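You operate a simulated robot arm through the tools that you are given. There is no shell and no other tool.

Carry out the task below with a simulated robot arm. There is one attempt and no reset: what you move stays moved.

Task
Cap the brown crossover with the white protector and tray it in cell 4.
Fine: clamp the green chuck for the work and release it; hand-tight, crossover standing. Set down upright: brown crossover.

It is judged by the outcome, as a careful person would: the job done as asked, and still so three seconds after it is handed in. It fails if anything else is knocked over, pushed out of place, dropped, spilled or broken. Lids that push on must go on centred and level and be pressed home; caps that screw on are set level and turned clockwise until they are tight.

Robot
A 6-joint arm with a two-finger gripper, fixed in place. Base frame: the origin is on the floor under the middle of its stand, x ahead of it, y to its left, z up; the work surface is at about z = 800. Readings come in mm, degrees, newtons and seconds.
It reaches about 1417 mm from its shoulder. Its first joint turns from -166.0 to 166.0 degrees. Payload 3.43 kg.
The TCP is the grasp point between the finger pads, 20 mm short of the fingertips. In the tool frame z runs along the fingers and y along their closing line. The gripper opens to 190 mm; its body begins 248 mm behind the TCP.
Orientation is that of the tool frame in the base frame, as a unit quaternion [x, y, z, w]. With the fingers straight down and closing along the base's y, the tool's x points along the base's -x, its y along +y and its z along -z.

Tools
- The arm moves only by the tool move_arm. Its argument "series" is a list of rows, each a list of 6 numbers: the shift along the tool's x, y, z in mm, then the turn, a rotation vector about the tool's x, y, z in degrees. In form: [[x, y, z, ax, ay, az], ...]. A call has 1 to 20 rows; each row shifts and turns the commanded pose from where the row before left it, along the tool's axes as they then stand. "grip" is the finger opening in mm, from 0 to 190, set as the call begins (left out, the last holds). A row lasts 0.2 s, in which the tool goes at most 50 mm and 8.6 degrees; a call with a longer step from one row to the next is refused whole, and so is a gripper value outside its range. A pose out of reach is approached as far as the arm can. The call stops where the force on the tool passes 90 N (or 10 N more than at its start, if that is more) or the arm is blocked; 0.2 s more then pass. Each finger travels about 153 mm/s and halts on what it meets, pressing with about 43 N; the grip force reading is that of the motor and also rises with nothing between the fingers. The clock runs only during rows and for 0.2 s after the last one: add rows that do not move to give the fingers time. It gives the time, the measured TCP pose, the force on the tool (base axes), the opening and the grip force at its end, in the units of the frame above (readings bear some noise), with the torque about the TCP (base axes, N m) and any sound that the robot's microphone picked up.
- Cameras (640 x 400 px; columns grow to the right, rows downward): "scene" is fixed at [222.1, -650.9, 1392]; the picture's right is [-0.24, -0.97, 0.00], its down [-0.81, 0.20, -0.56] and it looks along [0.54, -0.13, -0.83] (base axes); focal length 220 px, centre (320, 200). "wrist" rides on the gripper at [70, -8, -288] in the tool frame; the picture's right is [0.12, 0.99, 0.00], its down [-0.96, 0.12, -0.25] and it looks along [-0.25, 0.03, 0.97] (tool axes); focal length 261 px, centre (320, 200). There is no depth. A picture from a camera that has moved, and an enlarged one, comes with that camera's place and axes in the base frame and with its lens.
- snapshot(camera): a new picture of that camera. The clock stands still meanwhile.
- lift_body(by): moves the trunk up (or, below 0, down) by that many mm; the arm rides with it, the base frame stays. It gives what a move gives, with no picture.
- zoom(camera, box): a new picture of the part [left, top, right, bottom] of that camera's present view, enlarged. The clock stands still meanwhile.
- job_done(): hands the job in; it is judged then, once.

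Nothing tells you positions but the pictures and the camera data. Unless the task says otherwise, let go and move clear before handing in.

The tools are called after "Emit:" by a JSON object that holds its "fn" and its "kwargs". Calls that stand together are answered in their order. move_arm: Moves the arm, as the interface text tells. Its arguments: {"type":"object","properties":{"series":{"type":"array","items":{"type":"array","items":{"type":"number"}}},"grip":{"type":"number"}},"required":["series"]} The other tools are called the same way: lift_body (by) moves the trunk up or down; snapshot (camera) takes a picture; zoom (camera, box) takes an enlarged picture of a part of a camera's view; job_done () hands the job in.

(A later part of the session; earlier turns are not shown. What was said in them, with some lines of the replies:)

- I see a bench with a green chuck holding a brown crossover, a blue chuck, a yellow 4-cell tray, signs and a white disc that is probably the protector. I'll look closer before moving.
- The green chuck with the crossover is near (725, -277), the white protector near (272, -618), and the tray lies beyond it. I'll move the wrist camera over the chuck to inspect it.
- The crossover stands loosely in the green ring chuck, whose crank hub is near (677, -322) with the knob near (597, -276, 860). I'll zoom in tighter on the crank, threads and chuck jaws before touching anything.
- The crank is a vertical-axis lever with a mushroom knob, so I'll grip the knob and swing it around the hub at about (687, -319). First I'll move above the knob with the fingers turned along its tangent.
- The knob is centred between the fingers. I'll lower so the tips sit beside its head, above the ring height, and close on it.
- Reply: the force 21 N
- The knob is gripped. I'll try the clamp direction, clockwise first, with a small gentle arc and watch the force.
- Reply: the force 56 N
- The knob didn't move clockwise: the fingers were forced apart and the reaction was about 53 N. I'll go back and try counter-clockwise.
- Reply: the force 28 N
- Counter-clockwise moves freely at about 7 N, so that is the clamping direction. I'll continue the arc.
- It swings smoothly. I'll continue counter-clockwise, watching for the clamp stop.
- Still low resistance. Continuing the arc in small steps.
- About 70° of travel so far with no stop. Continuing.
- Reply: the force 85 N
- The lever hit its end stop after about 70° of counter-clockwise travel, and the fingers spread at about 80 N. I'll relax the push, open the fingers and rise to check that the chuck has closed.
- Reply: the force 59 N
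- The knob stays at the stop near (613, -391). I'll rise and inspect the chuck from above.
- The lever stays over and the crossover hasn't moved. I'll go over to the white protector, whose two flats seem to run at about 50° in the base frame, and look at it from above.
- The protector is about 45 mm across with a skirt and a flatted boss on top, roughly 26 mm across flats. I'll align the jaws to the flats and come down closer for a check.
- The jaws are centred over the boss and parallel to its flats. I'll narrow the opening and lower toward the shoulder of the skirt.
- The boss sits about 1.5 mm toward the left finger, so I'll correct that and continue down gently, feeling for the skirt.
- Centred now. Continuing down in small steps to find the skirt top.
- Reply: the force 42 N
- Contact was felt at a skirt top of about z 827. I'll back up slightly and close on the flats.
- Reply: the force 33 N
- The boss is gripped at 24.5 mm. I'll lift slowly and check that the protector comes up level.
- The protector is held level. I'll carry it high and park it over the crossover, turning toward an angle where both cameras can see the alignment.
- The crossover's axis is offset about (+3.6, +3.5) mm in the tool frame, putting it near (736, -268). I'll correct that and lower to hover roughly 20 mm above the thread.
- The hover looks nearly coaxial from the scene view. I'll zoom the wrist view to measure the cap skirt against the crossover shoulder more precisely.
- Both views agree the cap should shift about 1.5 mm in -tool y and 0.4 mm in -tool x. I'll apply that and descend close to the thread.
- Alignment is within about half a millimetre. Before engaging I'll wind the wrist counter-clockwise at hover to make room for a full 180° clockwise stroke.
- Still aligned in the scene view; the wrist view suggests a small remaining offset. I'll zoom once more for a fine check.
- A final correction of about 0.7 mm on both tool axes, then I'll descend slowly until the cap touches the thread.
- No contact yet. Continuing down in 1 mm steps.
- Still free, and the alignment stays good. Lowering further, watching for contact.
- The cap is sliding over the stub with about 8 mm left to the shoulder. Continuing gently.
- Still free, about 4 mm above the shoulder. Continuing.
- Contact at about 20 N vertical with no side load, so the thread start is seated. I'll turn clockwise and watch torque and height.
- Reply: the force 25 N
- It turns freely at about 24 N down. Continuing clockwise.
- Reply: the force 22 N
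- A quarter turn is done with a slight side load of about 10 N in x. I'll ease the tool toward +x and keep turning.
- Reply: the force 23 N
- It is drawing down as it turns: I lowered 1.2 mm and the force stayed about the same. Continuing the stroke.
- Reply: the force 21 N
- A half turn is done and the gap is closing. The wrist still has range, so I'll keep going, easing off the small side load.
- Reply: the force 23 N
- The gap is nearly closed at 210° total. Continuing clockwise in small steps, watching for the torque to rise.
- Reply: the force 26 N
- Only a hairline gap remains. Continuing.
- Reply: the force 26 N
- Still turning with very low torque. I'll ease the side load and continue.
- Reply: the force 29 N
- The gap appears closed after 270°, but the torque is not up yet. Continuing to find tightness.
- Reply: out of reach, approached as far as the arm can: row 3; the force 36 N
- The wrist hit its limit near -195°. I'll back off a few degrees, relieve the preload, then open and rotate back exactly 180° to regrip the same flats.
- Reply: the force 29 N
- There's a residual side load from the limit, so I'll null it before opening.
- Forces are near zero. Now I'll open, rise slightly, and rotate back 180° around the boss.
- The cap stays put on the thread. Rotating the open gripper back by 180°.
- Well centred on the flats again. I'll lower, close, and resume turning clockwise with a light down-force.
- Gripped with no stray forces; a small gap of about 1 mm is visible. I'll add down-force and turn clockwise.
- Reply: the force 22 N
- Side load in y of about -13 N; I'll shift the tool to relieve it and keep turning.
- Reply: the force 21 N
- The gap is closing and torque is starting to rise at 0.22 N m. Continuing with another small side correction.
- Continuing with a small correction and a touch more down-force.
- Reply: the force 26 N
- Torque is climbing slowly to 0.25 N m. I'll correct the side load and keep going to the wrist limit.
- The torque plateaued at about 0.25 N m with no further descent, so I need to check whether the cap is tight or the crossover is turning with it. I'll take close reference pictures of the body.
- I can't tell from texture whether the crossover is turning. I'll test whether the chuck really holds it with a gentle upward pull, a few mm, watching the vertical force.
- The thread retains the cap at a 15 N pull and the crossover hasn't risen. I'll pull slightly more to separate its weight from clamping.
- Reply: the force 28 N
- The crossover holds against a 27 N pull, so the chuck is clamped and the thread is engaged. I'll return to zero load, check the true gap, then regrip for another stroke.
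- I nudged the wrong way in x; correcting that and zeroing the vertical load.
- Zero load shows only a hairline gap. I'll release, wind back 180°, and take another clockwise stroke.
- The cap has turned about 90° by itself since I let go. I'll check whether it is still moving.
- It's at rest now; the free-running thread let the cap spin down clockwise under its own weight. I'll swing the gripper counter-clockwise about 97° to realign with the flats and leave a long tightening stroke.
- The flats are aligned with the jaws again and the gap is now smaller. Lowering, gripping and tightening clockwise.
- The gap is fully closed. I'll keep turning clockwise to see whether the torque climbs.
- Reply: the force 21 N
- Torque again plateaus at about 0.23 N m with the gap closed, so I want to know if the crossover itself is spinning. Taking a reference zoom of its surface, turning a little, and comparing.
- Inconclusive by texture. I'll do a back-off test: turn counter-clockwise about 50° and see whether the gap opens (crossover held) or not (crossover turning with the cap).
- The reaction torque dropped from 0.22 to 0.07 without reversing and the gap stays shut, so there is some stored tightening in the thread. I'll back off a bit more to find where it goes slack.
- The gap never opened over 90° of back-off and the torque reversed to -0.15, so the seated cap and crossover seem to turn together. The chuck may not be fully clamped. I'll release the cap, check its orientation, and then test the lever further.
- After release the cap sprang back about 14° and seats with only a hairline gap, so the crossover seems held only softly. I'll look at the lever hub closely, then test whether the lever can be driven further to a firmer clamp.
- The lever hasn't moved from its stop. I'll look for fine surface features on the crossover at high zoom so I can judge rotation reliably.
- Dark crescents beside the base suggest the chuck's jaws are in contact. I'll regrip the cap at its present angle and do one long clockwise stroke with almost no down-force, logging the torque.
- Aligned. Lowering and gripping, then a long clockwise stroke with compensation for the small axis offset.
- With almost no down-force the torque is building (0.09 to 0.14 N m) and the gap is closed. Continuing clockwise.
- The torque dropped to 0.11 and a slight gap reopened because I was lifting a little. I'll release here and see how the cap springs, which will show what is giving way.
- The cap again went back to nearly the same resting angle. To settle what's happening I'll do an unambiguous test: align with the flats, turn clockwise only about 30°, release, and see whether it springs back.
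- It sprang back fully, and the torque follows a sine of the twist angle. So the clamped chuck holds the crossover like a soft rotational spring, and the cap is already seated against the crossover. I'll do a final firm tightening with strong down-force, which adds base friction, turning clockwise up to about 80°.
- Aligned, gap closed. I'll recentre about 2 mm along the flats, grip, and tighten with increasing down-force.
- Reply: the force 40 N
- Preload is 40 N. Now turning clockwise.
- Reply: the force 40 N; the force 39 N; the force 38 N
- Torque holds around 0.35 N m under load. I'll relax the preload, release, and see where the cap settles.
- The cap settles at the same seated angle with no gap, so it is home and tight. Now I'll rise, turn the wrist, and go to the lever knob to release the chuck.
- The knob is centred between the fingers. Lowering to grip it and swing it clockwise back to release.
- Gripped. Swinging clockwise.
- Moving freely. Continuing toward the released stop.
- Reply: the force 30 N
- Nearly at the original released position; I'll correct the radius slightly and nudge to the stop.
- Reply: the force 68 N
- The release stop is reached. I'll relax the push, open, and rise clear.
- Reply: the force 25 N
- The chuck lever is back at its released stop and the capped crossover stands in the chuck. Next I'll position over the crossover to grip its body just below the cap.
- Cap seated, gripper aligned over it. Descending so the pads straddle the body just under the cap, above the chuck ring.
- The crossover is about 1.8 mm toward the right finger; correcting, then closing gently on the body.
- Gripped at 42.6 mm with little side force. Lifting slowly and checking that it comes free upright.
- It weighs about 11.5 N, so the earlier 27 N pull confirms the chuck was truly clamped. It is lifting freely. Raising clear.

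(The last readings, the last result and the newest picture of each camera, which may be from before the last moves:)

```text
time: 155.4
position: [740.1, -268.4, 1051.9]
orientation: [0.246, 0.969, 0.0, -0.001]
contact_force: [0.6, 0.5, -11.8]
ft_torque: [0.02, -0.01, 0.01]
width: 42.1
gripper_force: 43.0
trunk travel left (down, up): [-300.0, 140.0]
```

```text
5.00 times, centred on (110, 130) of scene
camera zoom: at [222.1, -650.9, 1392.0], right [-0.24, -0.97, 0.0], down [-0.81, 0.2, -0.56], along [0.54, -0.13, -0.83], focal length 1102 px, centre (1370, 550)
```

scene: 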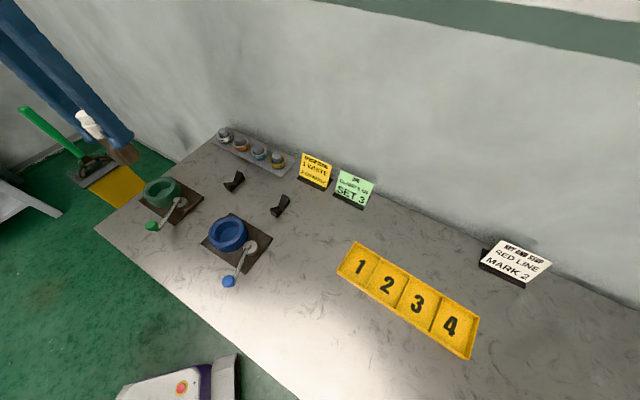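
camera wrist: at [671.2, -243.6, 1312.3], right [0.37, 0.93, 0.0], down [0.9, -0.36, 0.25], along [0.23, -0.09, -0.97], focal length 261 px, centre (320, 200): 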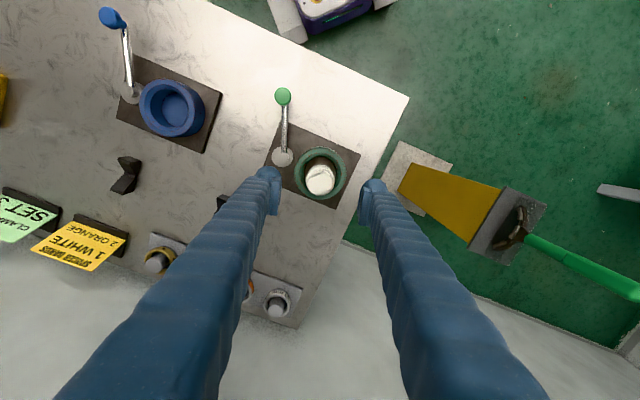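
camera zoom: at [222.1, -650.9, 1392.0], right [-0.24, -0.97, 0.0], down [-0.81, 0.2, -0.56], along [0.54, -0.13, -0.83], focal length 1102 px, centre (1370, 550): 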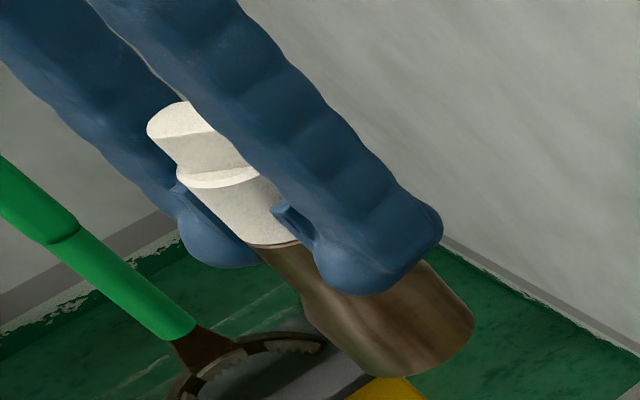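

The crossover is free, its base about 72 mm below the grip point. Before travelling I'll measure cell 4 precisely while the view is clear.

Emit:
{"fn": "zoom", "kwargs": {"camera": "scene", "box": [415, 285, 495, 365]}}

Emit:
{"fn": "move_arm", "kwargs": {"series": [[2, -12, 0, 0, 0, 0], [4, -24, 0, 0, 0, 0], [6.45, -36.5, 0, 0, 0, 0], [6.45, -36.5, 0, 0, 0, 0], [6.45, -36.5, 0, 0, 0, 0], [6.45, -36.5, 0, 0, 0, 0], [6.45, -36.5, 0, 0, 0, 0], [6.45, -36.5, 0, 0, 0, 0], [6.45, -36.5, 0, 0, 0, 0], [6.45, -36.5, 0, 0, 0, 0], [6.45, -36.5, 0, 0, 0, 0], [6.45, -36.5, 0, 0, 0, 0], [6.45, -36.5, 0, 0, 0, 0], [4, -24, 0, 0, 0, 0], [2, -12, 0, 0, 0, 0], [0, 0, 0, 0, 0, 0]]}}

Emit:
{"fn": "snapshot", "kwargs": {"camera": "wrist"}}

Emit:
{"fn": "snapshot", "kwargs": {"camera": "scene"}}

```text
5.00 times, centred on (455, 325) of scene
camera zoom: at [222.1, -650.9, 1392.0], right [-0.24, -0.97, 0.0], down [-0.81, 0.2, -0.56], along [0.54, -0.13, -0.83], focal length 1102 px, centre (-355, -425)
```

zoom: 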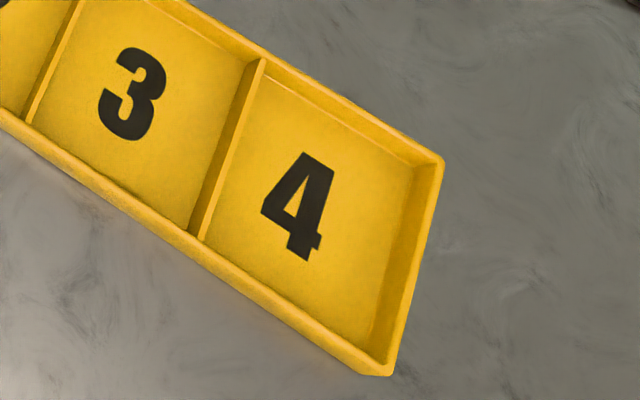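

```text
time: 158.8
position: [439.2, -645.4, 1051.8]
orientation: [0.245, 0.969, 0.0, -0.001]
contact_force: [1.3, -0.1, -11.2]
ft_torque: [0.0, -0.03, 0.0]
width: 42.4
gripper_force: 43.5
trunk travel left (down, up): [-300.0, 140.0]
```

```text
taken
camera wrist: at [374.4, -620.4, 1338.8], right [0.37, 0.93, 0.0], down [0.9, -0.36, 0.25], along [0.23, -0.09, -0.97], focal length 261 px, centre (320, 200)
```

wrist: 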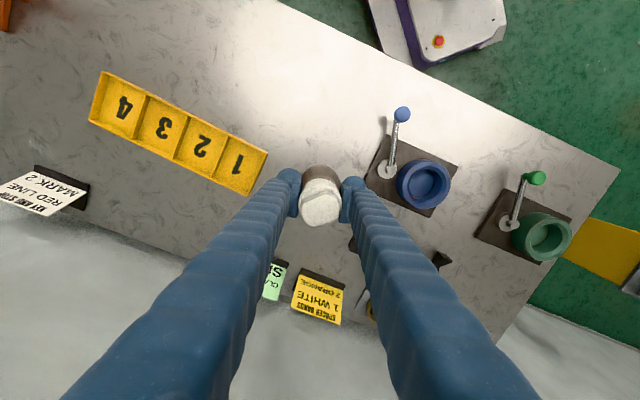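

```text
taken
```

scene: 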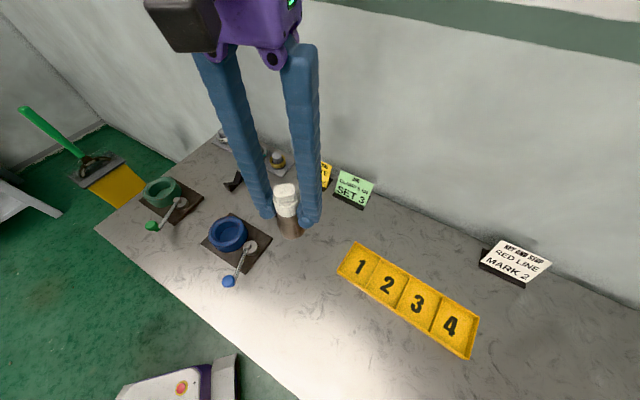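

Cell 4's centre works out to about (190, -956) from several views. Moving the crossover over it at height.

Emit:
{"fn": "move_arm", "kwargs": {"series": [[2.2, -11.7, 0, 0, 0, 0], [4.4, -23.4, 0, 0, 0, 0], [7.29, -39.05, 0, 0, 0, 0], [7.29, -39.05, 0, 0, 0, 0], [7.29, -39.05, 0, 0, 0, 0], [7.29, -39.05, 0, 0, 0, 0], [7.29, -39.05, 0, 0, 0, 0], [7.29, -39.05, 0, 0, 0, 0], [7.29, -39.05, 0, 0, 0, 0], [7.29, -39.05, 0, 0, 0, 0], [5.1, -27.3, 0, 0, 0, 0], [2.9, -15.6, 0, 0, 0, 0], [0, 0, 0, 0, 0, 0]]}}

Emit:
{"fn": "snapshot", "kwargs": {"camera": "wrist"}}

Emit:
{"fn": "snapshot", "kwargs": {"camera": "scene"}}

```text
time: 161.6
position: [190.6, -953.5, 1052.7]
orientation: [0.245, 0.97, 0.002, 0.0]
contact_force: [0.5, 0.0, -11.8]
ft_torque: [0.01, -0.01, 0.01]
width: 42.5
gripper_force: 43.7
trunk travel left (down, up): [-300.0, 140.0]
```

```text
taken
camera wrist: at [125.3, -929.5, 1340.5], right [0.37, 0.93, 0.0], down [0.9, -0.36, 0.25], along [0.23, -0.09, -0.97], focal length 261 px, centre (320, 200)
```

wrist: 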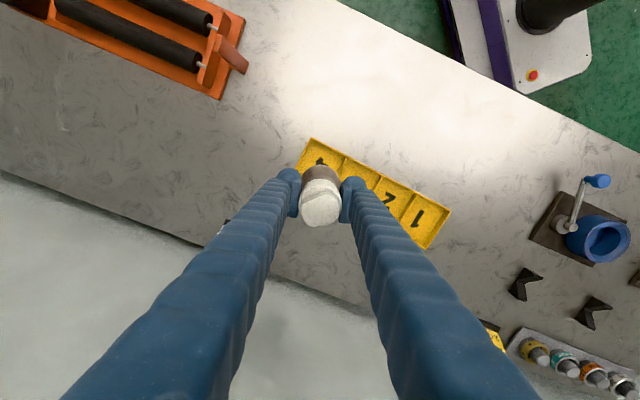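

```text
taken
```

scene: 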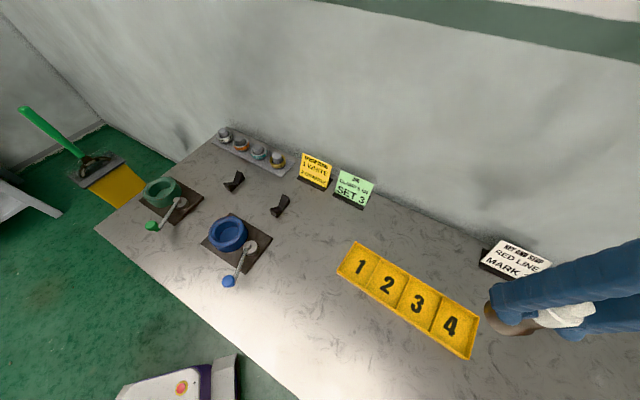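

Over cell 4. Lowering to just above the tray rim, then I'll check the alignment.

Emit:
{"fn": "move_arm", "kwargs": {"series": [[0, 0, 15, 0, 0, 0], [0, 0, 25, 0, 0, 0], [0, 0, 25, 0, 0, 0], [0, 0, 25, 0, 0, 0], [0, 0, 25, 0, 0, 0], [0, 0, 20, 0, 0, 0], [0, 0, 7, 0, 0, 0], [0, 0, 0, 0, 0, 0], [0, 0, 0, 0, 0, 0]]}}

Emit:
{"fn": "zoom", "kwargs": {"camera": "scene", "box": [410, 270, 510, 370]}}

Emit:
{"fn": "zoom", "kwargs": {"camera": "wrist", "box": [250, 100, 410, 230]}}

```text
time: 163.6
position: [189.5, -953.4, 910.5]
orientation: [0.246, 0.969, 0.0, 0.0]
contact_force: [-0.5, 0.8, -11.3]
ft_torque: [-0.02, 0.0, 0.01]
width: 42.6
gripper_force: 43.1
trunk travel left (down, up): [-300.0, 140.0]
```

```text
4.00 times, centred on (460, 320) of scene
camera zoom: at [222.1, -650.9, 1392.0], right [-0.24, -0.97, 0.0], down [-0.81, 0.2, -0.56], along [0.54, -0.13, -0.83], focal length 881 px, centre (-240, -280)
```

zoom: 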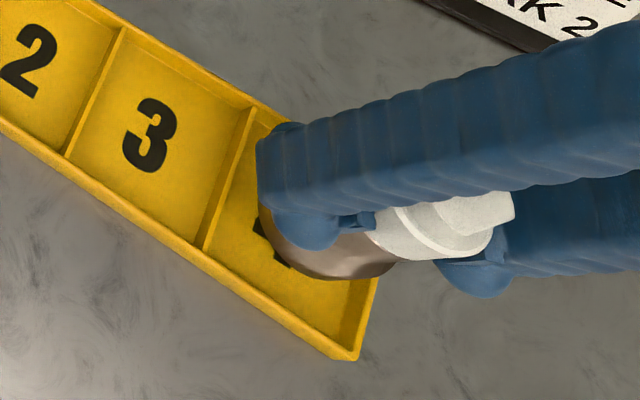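

```text
3.08 times, centred on (330, 165) of wrist
camera zoom: at [123.9, -928.9, 1198.1], right [0.37, 0.93, 0.0], down [0.9, -0.36, 0.25], along [0.23, -0.09, -0.97], focal length 802 px, centre (289, 308)
```

zoom: 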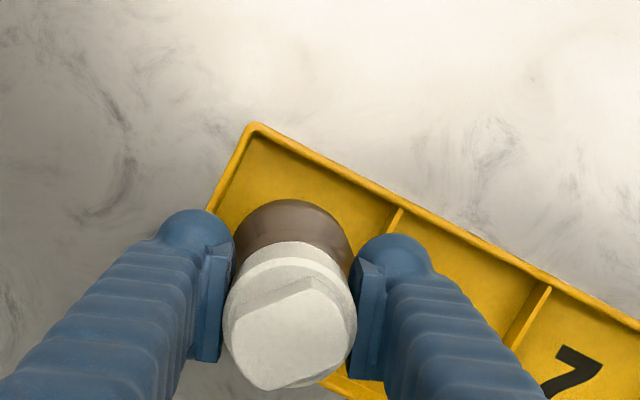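

The base is inside cell 4's outline, about 2-3 mm toward the divider. I'll shift slightly and lower toward the floor of the cell.

Emit:
{"fn": "move_arm", "kwargs": {"series": [[0, -2.5, 5, 0, 0, 0], [0, 0, 8, 0, 0, 0], [0, 0, 7, 0, 0, 0], [0, 0, 5, 0, 0, 0], [0, 0, 0, 0, 0, 0]]}}

Emit:
{"fn": "zoom", "kwargs": {"camera": "scene", "box": [410, 270, 510, 370]}}

Emit:
{"fn": "zoom", "kwargs": {"camera": "wrist", "box": [250, 100, 410, 230]}}

```text
time: 164.8
position: [186.9, -956.8, 885.5]
orientation: [0.245, 0.969, 0.001, -0.001]
contact_force: [-0.5, 0.0, -11.8]
ft_torque: [0.0, 0.0, -0.01]
width: 42.3
gripper_force: 43.3
trunk travel left (down, up): [-300.0, 140.0]
```

```text
4.00 times, centred on (460, 320) of scene
camera zoom: at [222.1, -650.9, 1392.0], right [-0.24, -0.97, 0.0], down [-0.81, 0.2, -0.56], along [0.54, -0.13, -0.83], focal length 881 px, centre (-240, -280)
```

zoom: 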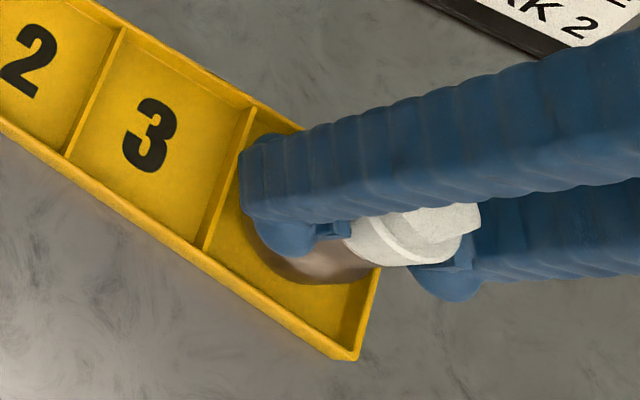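

```text
3.08 times, centred on (330, 165) of wrist
camera zoom: at [121.9, -930.9, 1172.8], right [0.37, 0.93, 0.0], down [0.9, -0.36, 0.25], along [0.23, -0.09, -0.97], focal length 802 px, centre (289, 308)
```

zoom: 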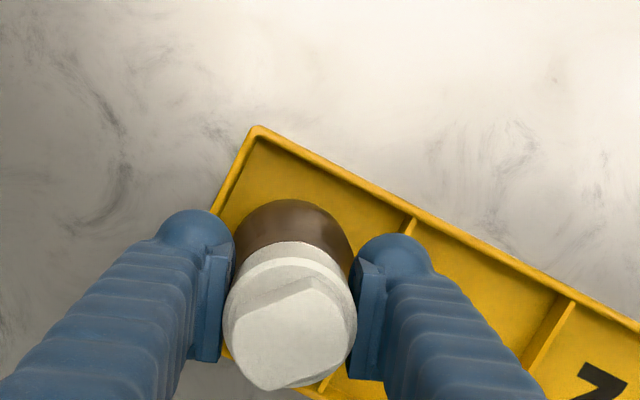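

Well inside the cell on all sides. Lowering gently until the base takes its weight.

Emit:
{"fn": "move_arm", "kwargs": {"series": [[0, 0, 2, 0, 0, 0], [0, 0, 2, 0, 0, 0], [0, 0, 1.5, 0, 0, 0], [0, 0, 0, 0, 0, 0]]}}

Emit:
{"fn": "move_arm", "kwargs": {"series": [[0, 0, 1, 0, 0, 0], [0, 0, 1, 0, 0, 0], [0, 0, 0, 0, 0, 0]]}}

```text
time: 165.8
position: [187.7, -957.7, 879.4]
orientation: [0.246, 0.969, -0.001, 0.0]
contact_force: [0.3, 1.2, -10.8]
ft_torque: [0.01, 0.0, 0.02]
width: 42.6
gripper_force: 43.0
trunk travel left (down, up): [-300.0, 140.0]
```

```text
time: 166.6
position: [187.9, -955.4, 878.8]
orientation: [0.246, 0.969, -0.001, 0.0]
contact_force: [-0.6, -0.6, 1.6]
ft_torque: [0.23, 0.23, -0.02]
width: 42.5
gripper_force: 43.5
trunk travel left (down, up): [-300.0, 140.0]
```

The base is resting on the cell floor. Checking once, then opening the gripper.

Emit:
{"fn": "zoom", "kwargs": {"camera": "scene", "box": [420, 280, 500, 360]}}

Emit:
{"fn": "move_arm", "kwargs": {"series": [[0, 0, 0, 0, 0, 0], [0, 0, 0, 0, 0, 0], [0, 0, 0, 0, 0, 0]], "grip": 75}}

Emit:
{"fn": "zoom", "kwargs": {"camera": "wrist", "box": [250, 100, 410, 230]}}

Emit:
{"fn": "zoom", "kwargs": {"camera": "scene", "box": [410, 270, 510, 370]}}

```text
5.00 times, centred on (460, 320) of scene
camera zoom: at [222.1, -650.9, 1392.0], right [-0.24, -0.97, 0.0], down [-0.81, 0.2, -0.56], along [0.54, -0.13, -0.83], focal length 1102 px, centre (-380, -400)
```

zoom: 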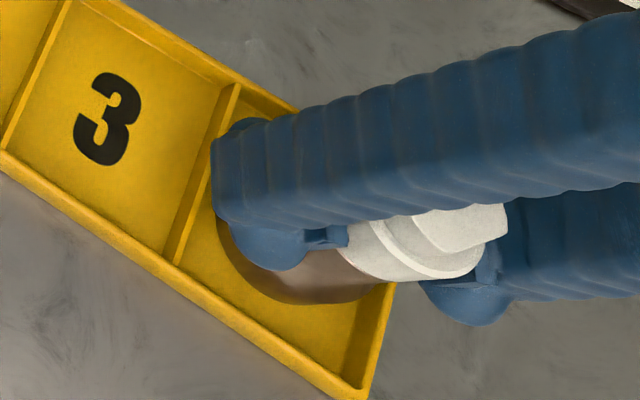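

```text
time: 167.4
position: [186.7, -956.3, 877.6]
orientation: [0.245, 0.97, 0.0, 0.0]
contact_force: [-0.8, 0.2, -0.8]
ft_torque: [0.03, -0.03, 0.02]
width: 75.0
gripper_force: 0.0
trunk travel left (down, up): [-300.0, 140.0]
```

```text
3.08 times, centred on (330, 165) of wrist
camera zoom: at [122.5, -930.0, 1165.6], right [0.37, 0.93, 0.0], down [0.9, -0.36, 0.25], along [0.23, -0.09, -0.97], focal length 802 px, centre (289, 308)
```

zoom: 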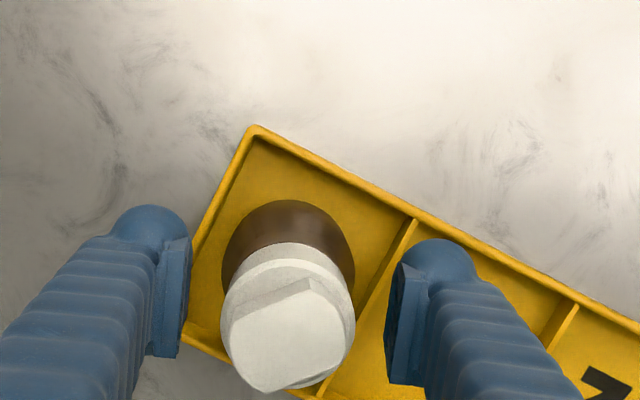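

```text
4.00 times, centred on (460, 320) of scene
camera zoom: at [222.1, -650.9, 1392.0], right [-0.24, -0.97, 0.0], down [-0.81, 0.2, -0.56], along [0.54, -0.13, -0.83], focal length 881 px, centre (-240, -280)
```

zoom: 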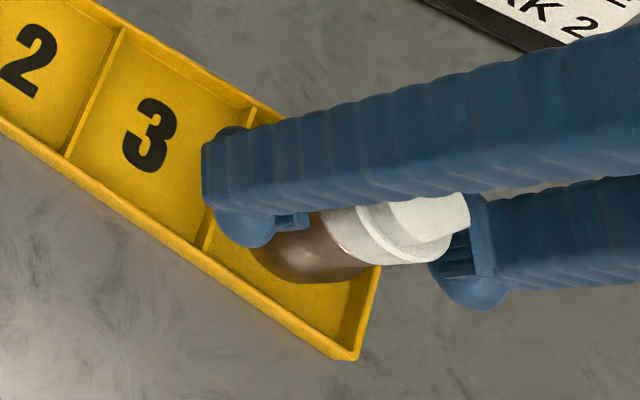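

The crossover stands by itself in cell 4. I'll rise straight up and clear, then inspect.

Emit:
{"fn": "move_arm", "kwargs": {"series": [[0, 0, -10, 0, 0, 0], [0, 0, -20, 0, 0, 0], [0, 0, -30, 0, 0, 0], [0, 0, -40, 0, 0, 0], [0, 0, -40, 0, 0, 0], [0, 0, -40, 0, 0, 0], [0, 0, 0, 0, 0, 0]]}}

Emit:
{"fn": "move_arm", "kwargs": {"series": [[-8, 35, -10, 0, 0, 0], [-8, 35, -10, 0, 0, 0], [-8, 35, -10, 0, 0, 0], [-8, 35, -10, 0, 0, 0], [-8, 35, -10, 0, 0, 0], [-8, 35, -10, 0, 0, 0], [-8, 35, -10, 0, 0, 0], [-8, 35, -10, 0, 0, 0], [0, 0, 0, 0, 0, 0]]}}

Emit:
{"fn": "snapshot", "kwargs": {"camera": "scene"}}

Emit:
{"fn": "zoom", "kwargs": {"camera": "scene", "box": [425, 280, 505, 360]}}

Emit:
{"fn": "snapshot", "kwargs": {"camera": "wrist"}}

```text
time: 169.0
position: [189.1, -955.8, 1058.0]
orientation: [0.245, 0.969, 0.0, 0.0]
contact_force: [-0.5, 0.1, 0.1]
ft_torque: [-0.04, 0.02, -0.03]
width: 75.2
gripper_force: 0.1
trunk travel left (down, up): [-300.0, 140.0]
```

```text
time: 171.0
position: [379.5, -739.9, 1139.2]
orientation: [0.246, 0.969, 0.0, 0.0]
contact_force: [-0.2, 0.9, 0.3]
ft_torque: [-0.06, 0.0, -0.02]
width: 74.9
gripper_force: 0.0
trunk travel left (down, up): [-300.0, 140.0]
```

```text
taken
```

scene: 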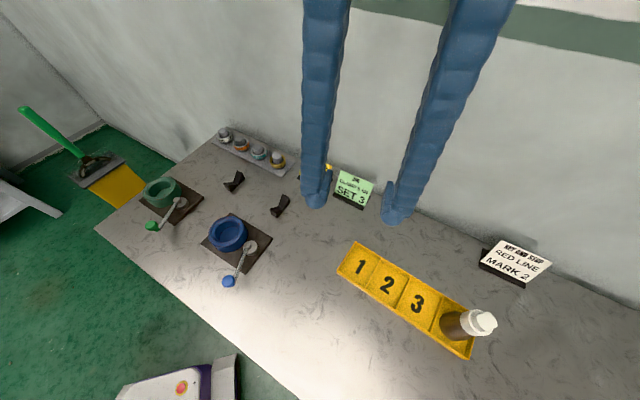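

```text
5.00 times, centred on (465, 320) of scene
camera zoom: at [222.1, -650.9, 1392.0], right [-0.24, -0.97, 0.0], down [-0.81, 0.2, -0.56], along [0.54, -0.13, -0.83], focal length 1102 px, centre (-405, -400)
```

zoom: 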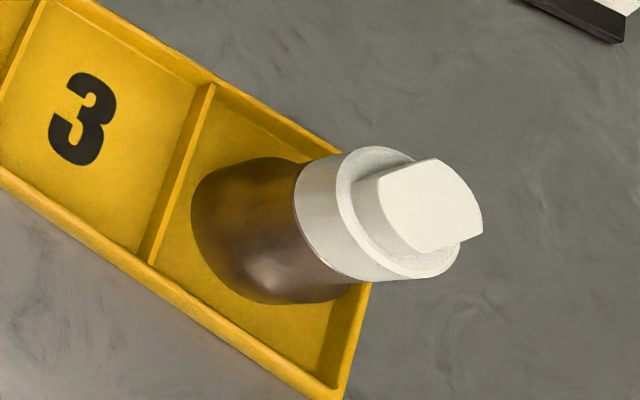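

```text
taken
camera wrist: at [313.2, -713.9, 1426.2], right [0.37, 0.93, 0.0], down [0.9, -0.36, 0.25], along [0.23, -0.09, -0.97], focal length 261 px, centre (320, 200)
```

wrist: 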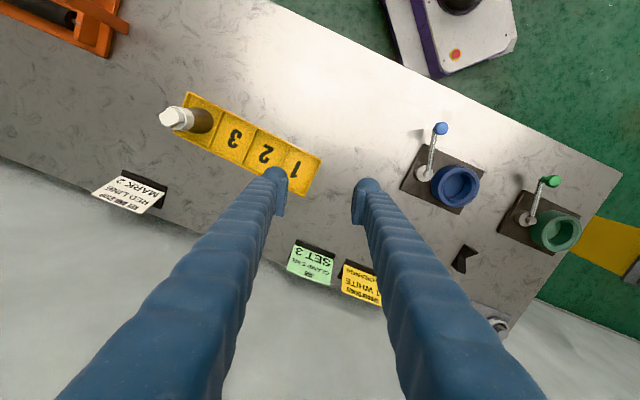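

The capped crossover stands upright in cell 4, inside the walls. One last close look at the cap joint and the released chuck.

Emit:
{"fn": "zoom", "kwargs": {"camera": "scene", "box": [448, 302, 492, 338]}}

Emit:
{"fn": "zoom", "kwargs": {"camera": "scene", "box": [135, 165, 215, 235]}}

Emit:
{"fn": "zoom", "kwargs": {"camera": "wrist", "box": [150, 80, 240, 150]}}

```text
11.11 times, centred on (470, 320) of scene
camera zoom: at [222.1, -650.9, 1392.0], right [-0.24, -0.97, 0.0], down [-0.81, 0.2, -0.56], along [0.54, -0.13, -0.83], focal length 2448 px, centre (-1347, -1133)
```

zoom: 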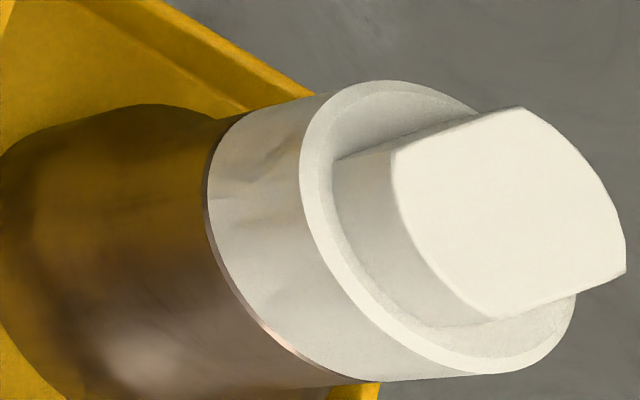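

```text
5.71 times, centred on (175, 200) of scene
camera zoom: at [222.1, -650.9, 1392.0], right [-0.24, -0.97, 0.0], down [-0.81, 0.2, -0.56], along [0.54, -0.13, -0.83], focal length 1259 px, centre (1149, 200)
```

zoom: 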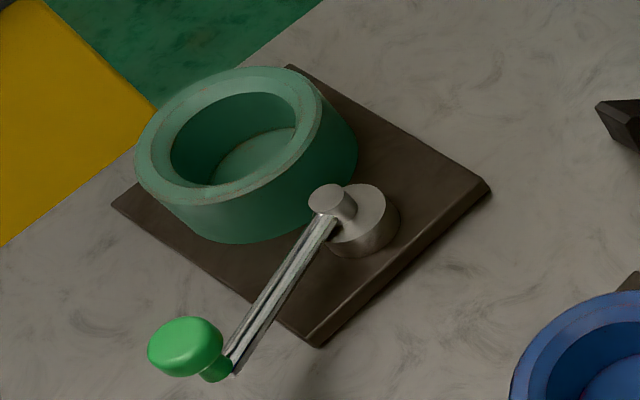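

```text
5.71 times, centred on (195, 115) of wrist
camera zoom: at [313.2, -713.9, 1426.2], right [0.37, 0.93, 0.0], down [0.9, -0.36, 0.25], along [0.23, -0.09, -0.97], focal length 1489 px, centre (1034, 686)
```

zoom: 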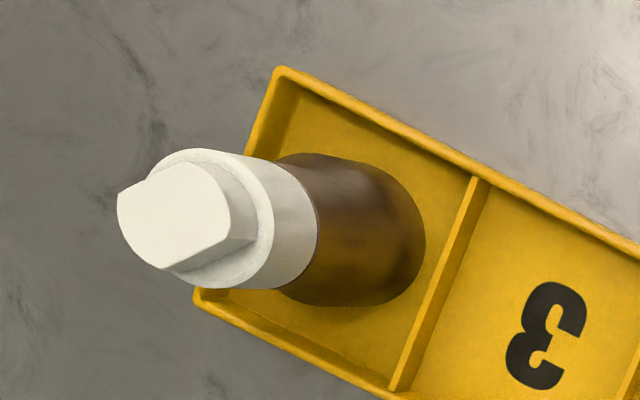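

The job looks complete. The white protector is seated level on the brown crossover with no gap. The crossover stands upright in cell 4, the green chuck's lever is back at its release stop, and the gripper is open and clear with nothing else disturbed. I measured about 0.35 N m while tightening under down-force. I couldn't turn it harder because the clamped chuck lets the crossover twist and spring back. I'm handing it in.

Emit:
{"fn": "job_done", "kwargs": {}}

```text
The job is handed in.
```

The white protector is screwed onto the brown crossover, and the crossover is standing upright in tray cell 4. I have handed the job in.

- **Clamping:** I swung the green chuck's lever counter-clockwise about 70° to its stop. An upward pull of about 27 N on the cap did not lift the crossover, which weighs about 11.5 N with the cap on, so the chuck was holding it.
- **Capping:** I set the protector level on the thread and turned it clockwise until the gap to the shoulder closed.
- **Tightness:** This is the one thing I could not fully confirm. The highest torque I saw was about 0.35 N m, while pressing down. Once the gap closed, turning further only twisted the cap and it sprang back when released. I take that as seated and tight, but I could not tell whether the cap or the clamped crossover was giving.
- **Release and tray:** I swung the lever back to its starting stop before lifting the crossover out. It sits on the floor of cell 4, clear of the walls, and the gap at the cap is still closed.
- **Surroundings:** Nothing else appeared disturbed in the final pictures. I left the spacer bands, the blue chuck and the job cards alone. The gripper is open and clear of the tray.
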